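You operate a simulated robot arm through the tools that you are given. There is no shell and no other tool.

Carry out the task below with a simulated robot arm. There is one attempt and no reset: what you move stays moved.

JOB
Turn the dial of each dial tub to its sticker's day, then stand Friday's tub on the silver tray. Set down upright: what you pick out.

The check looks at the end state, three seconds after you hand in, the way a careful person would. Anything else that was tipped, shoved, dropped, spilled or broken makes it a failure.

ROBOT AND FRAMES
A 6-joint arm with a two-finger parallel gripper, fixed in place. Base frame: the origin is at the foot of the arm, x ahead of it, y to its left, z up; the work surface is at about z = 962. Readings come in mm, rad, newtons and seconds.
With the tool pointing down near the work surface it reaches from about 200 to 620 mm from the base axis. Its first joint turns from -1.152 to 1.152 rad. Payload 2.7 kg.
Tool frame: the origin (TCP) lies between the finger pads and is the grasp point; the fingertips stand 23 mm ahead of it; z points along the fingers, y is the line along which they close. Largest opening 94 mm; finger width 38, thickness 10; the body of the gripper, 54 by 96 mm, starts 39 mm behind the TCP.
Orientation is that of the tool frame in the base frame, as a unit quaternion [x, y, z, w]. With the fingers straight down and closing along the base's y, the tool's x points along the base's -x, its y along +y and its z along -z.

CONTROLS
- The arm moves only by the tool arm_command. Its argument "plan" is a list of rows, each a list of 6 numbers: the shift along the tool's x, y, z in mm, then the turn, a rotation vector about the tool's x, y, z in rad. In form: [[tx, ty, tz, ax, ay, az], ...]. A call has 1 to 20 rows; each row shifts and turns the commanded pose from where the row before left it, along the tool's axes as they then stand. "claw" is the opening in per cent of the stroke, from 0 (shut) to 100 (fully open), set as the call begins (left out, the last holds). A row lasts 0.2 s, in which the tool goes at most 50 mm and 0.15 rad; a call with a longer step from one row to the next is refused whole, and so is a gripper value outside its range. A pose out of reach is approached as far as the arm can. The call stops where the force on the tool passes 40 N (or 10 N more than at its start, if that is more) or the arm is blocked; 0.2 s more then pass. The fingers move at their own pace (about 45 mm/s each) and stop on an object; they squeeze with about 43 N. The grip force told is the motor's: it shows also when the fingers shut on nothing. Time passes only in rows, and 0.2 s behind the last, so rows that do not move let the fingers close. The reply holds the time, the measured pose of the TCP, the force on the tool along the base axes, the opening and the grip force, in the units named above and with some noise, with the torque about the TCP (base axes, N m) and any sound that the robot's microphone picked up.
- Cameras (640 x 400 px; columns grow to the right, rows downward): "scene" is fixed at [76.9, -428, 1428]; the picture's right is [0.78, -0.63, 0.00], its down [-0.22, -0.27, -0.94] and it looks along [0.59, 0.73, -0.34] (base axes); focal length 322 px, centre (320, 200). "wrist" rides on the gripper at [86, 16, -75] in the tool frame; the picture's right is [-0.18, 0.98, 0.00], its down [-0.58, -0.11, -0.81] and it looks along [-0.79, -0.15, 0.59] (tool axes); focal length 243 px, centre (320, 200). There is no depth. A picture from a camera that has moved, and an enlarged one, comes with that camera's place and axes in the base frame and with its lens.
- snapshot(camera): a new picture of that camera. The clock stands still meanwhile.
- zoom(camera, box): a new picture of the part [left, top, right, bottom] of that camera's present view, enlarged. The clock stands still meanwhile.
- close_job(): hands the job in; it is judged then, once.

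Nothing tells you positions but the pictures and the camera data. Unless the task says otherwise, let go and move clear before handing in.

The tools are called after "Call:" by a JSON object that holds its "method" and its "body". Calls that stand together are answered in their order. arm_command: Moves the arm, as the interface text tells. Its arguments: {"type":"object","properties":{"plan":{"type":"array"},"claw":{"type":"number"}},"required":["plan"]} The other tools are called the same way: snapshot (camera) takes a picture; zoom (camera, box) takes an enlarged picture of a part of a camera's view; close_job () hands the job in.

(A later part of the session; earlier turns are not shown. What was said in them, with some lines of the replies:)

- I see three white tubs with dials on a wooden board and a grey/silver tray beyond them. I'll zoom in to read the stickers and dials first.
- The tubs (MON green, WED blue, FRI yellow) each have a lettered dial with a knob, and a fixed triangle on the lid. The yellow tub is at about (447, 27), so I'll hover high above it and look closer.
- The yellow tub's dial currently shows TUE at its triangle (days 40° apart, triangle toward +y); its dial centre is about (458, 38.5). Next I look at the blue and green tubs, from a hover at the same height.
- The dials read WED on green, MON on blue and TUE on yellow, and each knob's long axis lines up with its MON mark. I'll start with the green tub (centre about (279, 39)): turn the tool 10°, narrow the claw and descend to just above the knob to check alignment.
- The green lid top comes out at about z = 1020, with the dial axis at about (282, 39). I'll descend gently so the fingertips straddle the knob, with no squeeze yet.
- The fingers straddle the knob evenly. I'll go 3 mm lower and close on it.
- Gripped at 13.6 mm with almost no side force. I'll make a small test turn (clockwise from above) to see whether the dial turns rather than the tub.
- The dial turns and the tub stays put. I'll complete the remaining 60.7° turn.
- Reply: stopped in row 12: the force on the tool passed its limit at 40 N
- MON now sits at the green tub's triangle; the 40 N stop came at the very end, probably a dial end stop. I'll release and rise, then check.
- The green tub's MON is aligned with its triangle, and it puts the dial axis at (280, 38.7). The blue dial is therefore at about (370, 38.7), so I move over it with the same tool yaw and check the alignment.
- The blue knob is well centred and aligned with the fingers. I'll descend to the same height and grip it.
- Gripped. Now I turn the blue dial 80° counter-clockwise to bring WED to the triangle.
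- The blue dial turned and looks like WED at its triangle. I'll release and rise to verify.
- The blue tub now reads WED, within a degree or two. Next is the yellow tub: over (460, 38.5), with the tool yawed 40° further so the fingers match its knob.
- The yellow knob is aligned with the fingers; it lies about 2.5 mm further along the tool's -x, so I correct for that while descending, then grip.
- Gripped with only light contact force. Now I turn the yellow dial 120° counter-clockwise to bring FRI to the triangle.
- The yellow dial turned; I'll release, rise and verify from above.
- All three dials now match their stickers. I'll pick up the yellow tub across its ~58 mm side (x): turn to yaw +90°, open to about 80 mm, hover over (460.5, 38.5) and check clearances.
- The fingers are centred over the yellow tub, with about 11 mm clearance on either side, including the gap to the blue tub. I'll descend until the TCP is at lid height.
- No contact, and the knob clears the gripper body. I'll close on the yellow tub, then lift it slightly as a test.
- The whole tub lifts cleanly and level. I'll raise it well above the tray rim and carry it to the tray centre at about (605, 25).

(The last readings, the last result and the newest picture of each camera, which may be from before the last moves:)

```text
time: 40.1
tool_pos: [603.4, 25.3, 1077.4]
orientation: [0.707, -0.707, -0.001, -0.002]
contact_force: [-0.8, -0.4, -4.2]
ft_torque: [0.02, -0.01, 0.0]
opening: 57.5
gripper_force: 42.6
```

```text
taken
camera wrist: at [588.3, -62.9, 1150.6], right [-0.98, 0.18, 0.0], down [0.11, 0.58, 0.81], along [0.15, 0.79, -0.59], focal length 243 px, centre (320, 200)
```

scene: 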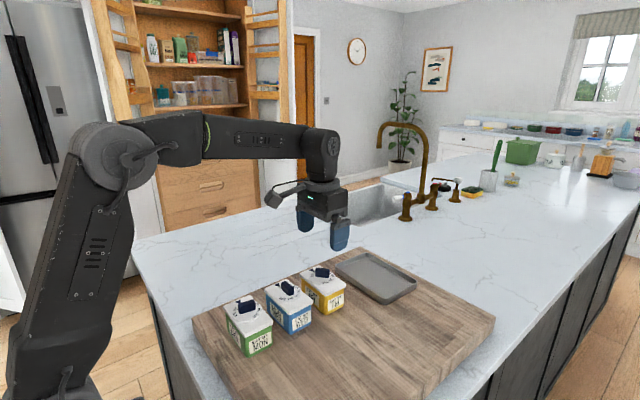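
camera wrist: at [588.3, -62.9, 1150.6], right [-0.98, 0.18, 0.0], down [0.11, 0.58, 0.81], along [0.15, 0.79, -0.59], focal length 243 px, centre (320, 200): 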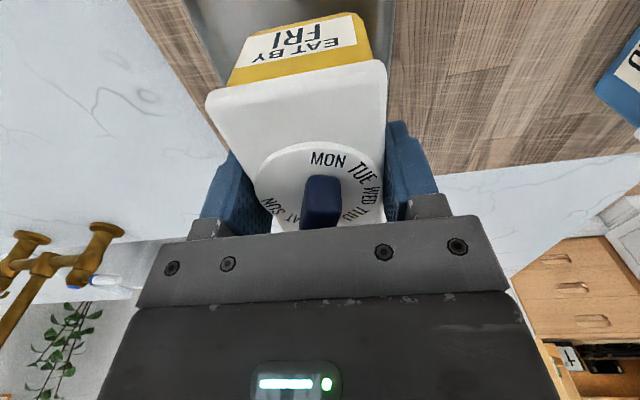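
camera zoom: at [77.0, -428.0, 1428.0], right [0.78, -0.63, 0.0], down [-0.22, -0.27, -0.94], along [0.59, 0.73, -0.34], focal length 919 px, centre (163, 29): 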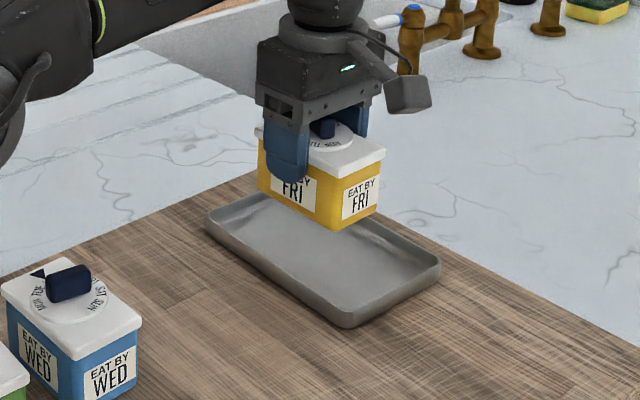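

The tub hangs above the tray with margin all round. I'll lower it fast at first, then in small steps watching the force.

Call:
{"method": "arm_command", "body": {"plan": [[0, -3, 15, 0, 0, 0], [0, 0, 15, 0, 0, 0], [0, 0, 10, 0, 0, 0], [0, 0, 6, 0, 0, 0], [0, 0, 3, 0, 0, 0], [0, 0, 0, 0, 0, 0]]}}

Call:
{"method": "zoom", "body": {"camera": "scene", "box": [310, 220, 430, 310]}}

```text
time: 41.5
tool_pos: [607.8, 25.2, 1030.1]
orientation: [-0.707, 0.707, 0.001, 0.003]
contact_force: [-0.1, -1.3, -4.3]
ft_torque: [0.02, 0.03, 0.02]
opening: 57.7
gripper_force: 43.0
```

```text
4.44 times, centred on (370, 265) of scene
camera zoom: at [77.0, -428.0, 1428.0], right [0.78, -0.63, 0.0], down [-0.22, -0.27, -0.94], along [0.59, 0.73, -0.34], focal length 1429 px, centre (98, -89)
```

zoom: 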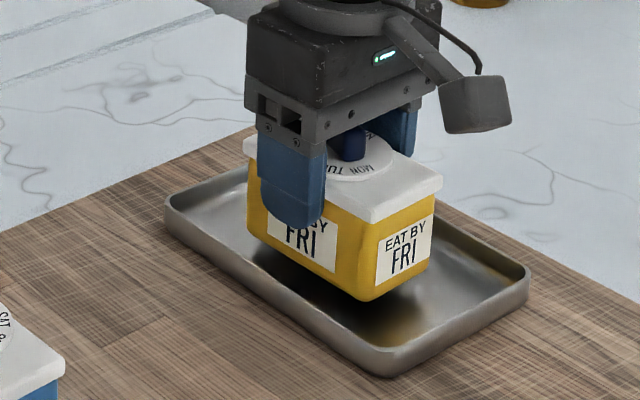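

Still about 10 mm above the tray floor. I'll continue in 1.5 mm steps.

Call:
{"method": "arm_command", "body": {"plan": [[0, 0, 1.5, 0, 0, 0], [0, 0, 1.5, 0, 0, 0], [0, 0, 1.5, 0, 0, 0], [0, 0, 1.5, 0, 0, 0], [0, 0, 1, 0, 0, 0], [0, 0, 0, 0, 0, 0]]}}

```text
time: 42.9
tool_pos: [608.9, 25.4, 1022.3]
orientation: [-0.707, 0.708, 0.0, 0.003]
contact_force: [0.1, 0.3, -4.7]
ft_torque: [0.06, 0.0, 0.02]
opening: 57.5
gripper_force: 42.7
```

Call:
{"method": "arm_command", "body": {"plan": [[0, 0, 1, 0, 0, 0], [0, 0, 0, 0, 0, 0]]}}

Call:
{"method": "arm_command", "body": {"plan": [[0, 0, 1, 0, 0, 0], [0, 0, 0, 0, 0, 0]]}}

Call:
{"method": "zoom", "body": {"camera": "scene", "box": [310, 220, 430, 310]}}

```text
time: 43.5
tool_pos: [607.5, 26.3, 1020.9]
orientation: [0.707, -0.707, 0.001, -0.002]
contact_force: [0.3, -1.0, -0.2]
ft_torque: [0.0, 0.15, -0.02]
opening: 57.7
gripper_force: 43.4
```

```text
time: 44.1
tool_pos: [608.6, 24.8, 1021.4]
orientation: [0.707, -0.707, 0.002, -0.004]
contact_force: [-1.2, 0.1, 10.6]
ft_torque: [-0.05, 0.48, -0.01]
opening: 57.6
gripper_force: 43.0
```

```text
4.44 times, centred on (370, 265) of scene
camera zoom: at [76.7, -428.0, 1428.0], right [0.78, -0.63, 0.0], down [-0.22, -0.27, -0.94], along [0.59, 0.73, -0.34], focal length 1429 px, centre (98, -89)
```

zoom: 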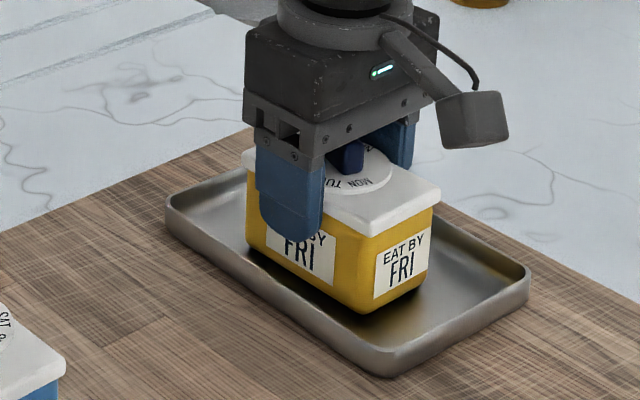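

The tub is resting on the tray floor (10 N of contact). I'll open the claw and rise straight up.

Call:
{"method": "arm_command", "body": {"plan": [[0, 0, 0, 0, 0, 0], [0, 0, 0, 0, 0, 0], [0, 0, 0, 0, 0, 0], [0, 0, 0, 0, 0, 0]], "claw": 85}}

Call:
{"method": "arm_command", "body": {"plan": [[0, 0, -10, 0, 0, 0], [0, 0, -20, 0, 0, 0], [0, 0, -30, 0, 0, 0], [0, 0, -35, 0, 0, 0], [0, 0, 0, 0, 0, 0], [0, 0, 0, 0, 0, 0]]}}

Call:
{"method": "snapshot", "body": {"camera": "scene"}}

Call:
{"method": "zoom", "body": {"camera": "scene", "box": [210, 220, 430, 360]}}

Call:
{"method": "snapshot", "body": {"camera": "wrist"}}

```text
time: 45.1
tool_pos: [609.2, 25.2, 1019.9]
orientation: [-0.707, 0.707, 0.0, 0.002]
contact_force: [-0.2, 0.4, -0.9]
ft_torque: [-0.01, 0.04, 0.02]
opening: 80.1
gripper_force: 0.0
```

```text
time: 46.5
tool_pos: [596.1, 21.9, 1112.1]
orientation: [-0.707, 0.707, 0.0, 0.004]
contact_force: [0.1, 0.9, 1.0]
ft_torque: [-0.01, -0.04, 0.0]
opening: 79.8
gripper_force: 0.1
out of reach, approached as far as the arm can: row 4
```

```text
taken
```

scene: 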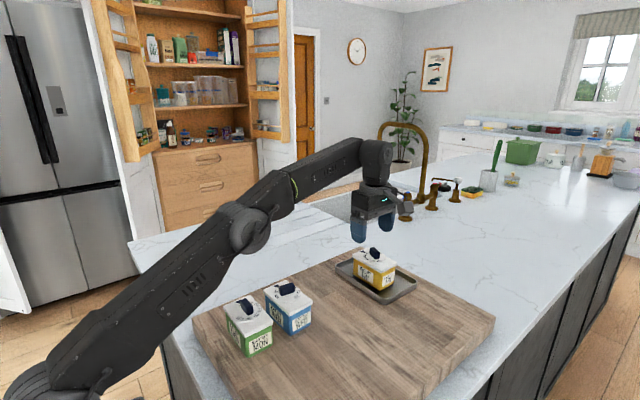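

```text
2.86 times, centred on (320, 290) of scene
camera zoom: at [76.9, -428.0, 1428.0], right [0.78, -0.63, 0.0], down [-0.22, -0.27, -0.94], along [0.59, 0.73, -0.34], focal length 919 px, centre (320, -57)
```

zoom: 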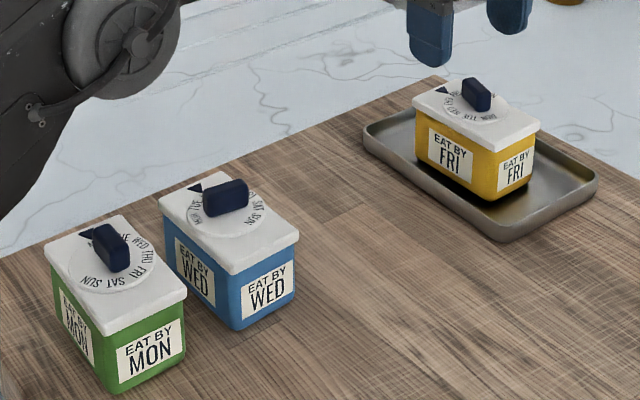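

```text
taken
camera wrist: at [580.0, -64.8, 1185.3], right [-0.98, 0.18, 0.0], down [0.11, 0.58, 0.81], along [0.15, 0.79, -0.59], focal length 243 px, centre (320, 200)
```

wrist: 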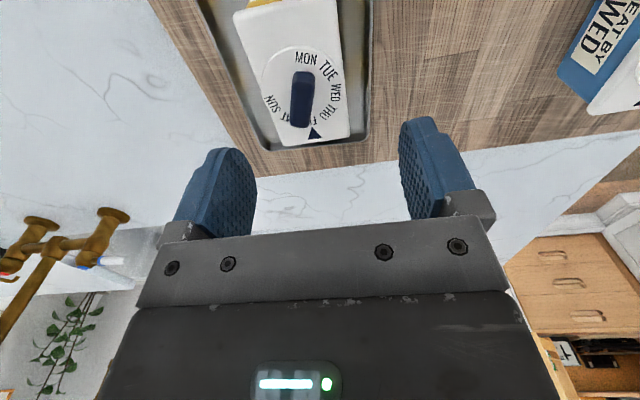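

The yellow tub stands upright on the tray. I'll pull the arm back and up, then do one last check of all the dials.

Call:
{"method": "arm_command", "body": {"plan": [[0, 25, -15, 0, 0, 0], [0, 30, -20, 0, 0, 0], [0, 30, -20, 0, 0, 0], [0, 30, -20, 0, 0, 0], [0, 0, 0, 0, 0, 0], [0, 0, 0, 0, 0, 0]]}}

Call:
{"method": "zoom", "body": {"camera": "wrist", "box": [120, 0, 640, 150]}}

Call:
{"method": "zoom", "body": {"camera": "scene", "box": [330, 235, 430, 305]}}

Call:
{"method": "zoom", "body": {"camera": "scene", "box": [215, 270, 325, 360]}}

```text
time: 47.9
tool_pos: [480.7, 21.2, 1186.1]
orientation: [-0.707, 0.708, -0.001, 0.002]
contact_force: [0.5, 0.0, 0.0]
ft_torque: [0.01, -0.01, 0.01]
opening: 79.9
gripper_force: 0.0
```

```text
1.23 times, centred on (380, 75) of wrist
camera zoom: at [464.4, -65.1, 1259.7], right [-0.98, 0.18, 0.0], down [0.11, 0.58, 0.81], along [0.15, 0.79, -0.59], focal length 299 px, centre (246, 354)
```

zoom: 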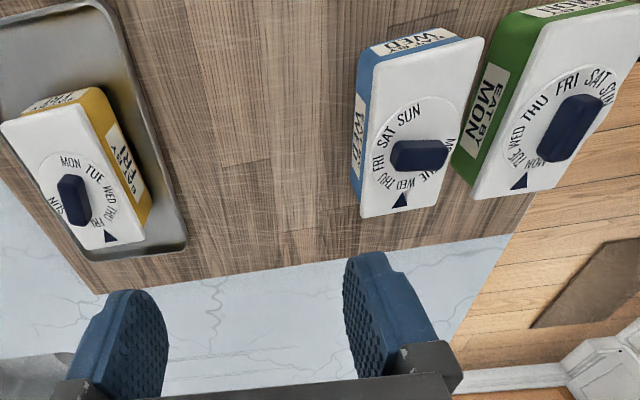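

```text
5.71 times, centred on (380, 270) of scene
camera zoom: at [76.9, -428.0, 1428.0], right [0.78, -0.63, 0.0], down [-0.22, -0.27, -0.94], along [0.59, 0.73, -0.34], focal length 1838 px, centre (-23, -200)
```

zoom: 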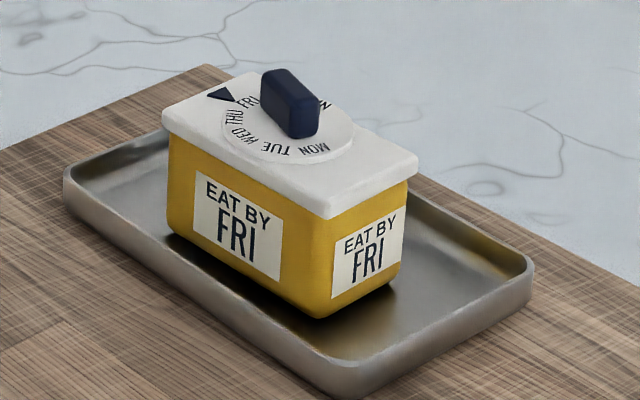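

```text
4.44 times, centred on (270, 315) of scene
camera zoom: at [76.9, -428.0, 1428.0], right [0.78, -0.63, 0.0], down [-0.22, -0.27, -0.94], along [0.59, 0.73, -0.34], focal length 1429 px, centre (542, -311)
```

zoom: 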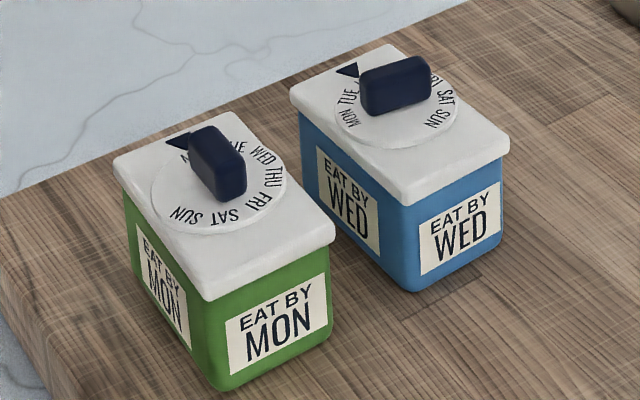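

The yellow dial's FRI mark deserves a closer check against its triangle.

Call:
{"method": "zoom", "body": {"camera": "wrist", "box": [120, 70, 250, 210]}}

Call:
{"method": "zoom", "body": {"camera": "scene", "box": [355, 240, 405, 275]}}

Call:
{"method": "zoom", "body": {"camera": "wrist", "box": [400, 40, 640, 180]}}

```text
2.86 times, centred on (185, 140) of wrist
camera zoom: at [464.4, -65.1, 1259.7], right [-0.98, 0.18, 0.0], down [0.11, 0.58, 0.81], along [0.15, 0.79, -0.59], focal length 693 px, centre (706, 371)
```

zoom: 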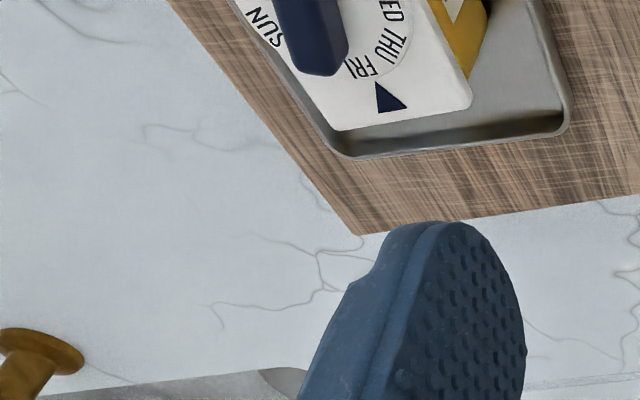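

```text
11.43 times, centred on (380, 258) of scene
camera zoom: at [76.9, -428.0, 1428.0], right [0.78, -0.63, 0.0], down [-0.22, -0.27, -0.94], along [0.59, 0.73, -0.34], focal length 3676 px, centre (-366, -457)
```

zoom: 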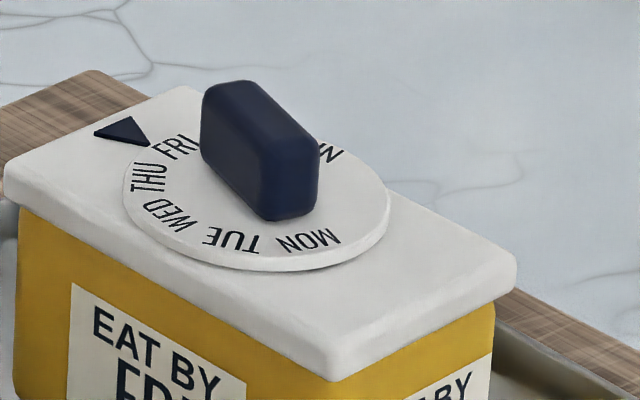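

```text
2.67 times, centred on (520, 110) of wrist
camera zoom: at [464.4, -65.1, 1259.7], right [-0.98, 0.18, 0.0], down [0.11, 0.58, 0.81], along [0.15, 0.79, -0.59], focal length 647 px, centre (-213, 440)
```

zoom: 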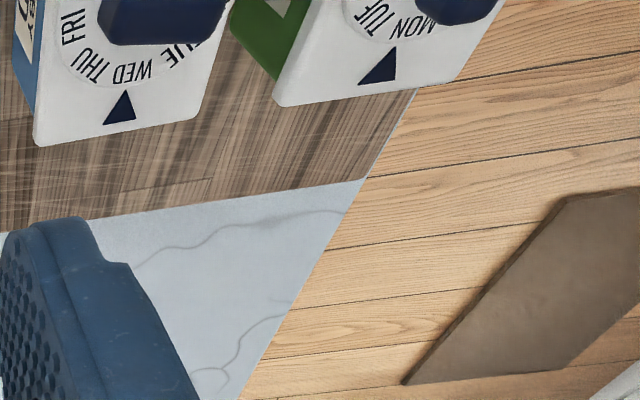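

All three dials read correctly by measurement: MON, WED and FRI are each within about 3° of their triangles. The yellow tub is upright on the tray and the arm is clear, so I'm handing in.

Call:
{"method": "close_job", "body": {}}

```text
The job is handed in.
```

The job is handed in. All three dials are set to their sticker's day, and Friday's tub stands upright on the silver tray.

| Tub | Dial at start | Dial now |
|---|---|---|
| Green (MON) | WED | MON |
| Blue (WED) | MON | WED |
| Yellow (FRI) | TUE | FRI |

- **Dial accuracy:** in the last pictures, each day sat within about 3° of its triangle. Neighbouring days are about 40° apart.
- **Yellow tub:** it sits inside the tray rim, close to the middle.
- **Other tubs:** the green and blue tubs showed no visible movement in the pictures.
- **Force stop:** the arm hit its 40 N limit at the very end of the green dial's turn, probably at the dial's end stop. The dial was already on MON by then.
- **Arm:** I released the tub and moved the arm clear before handing in.
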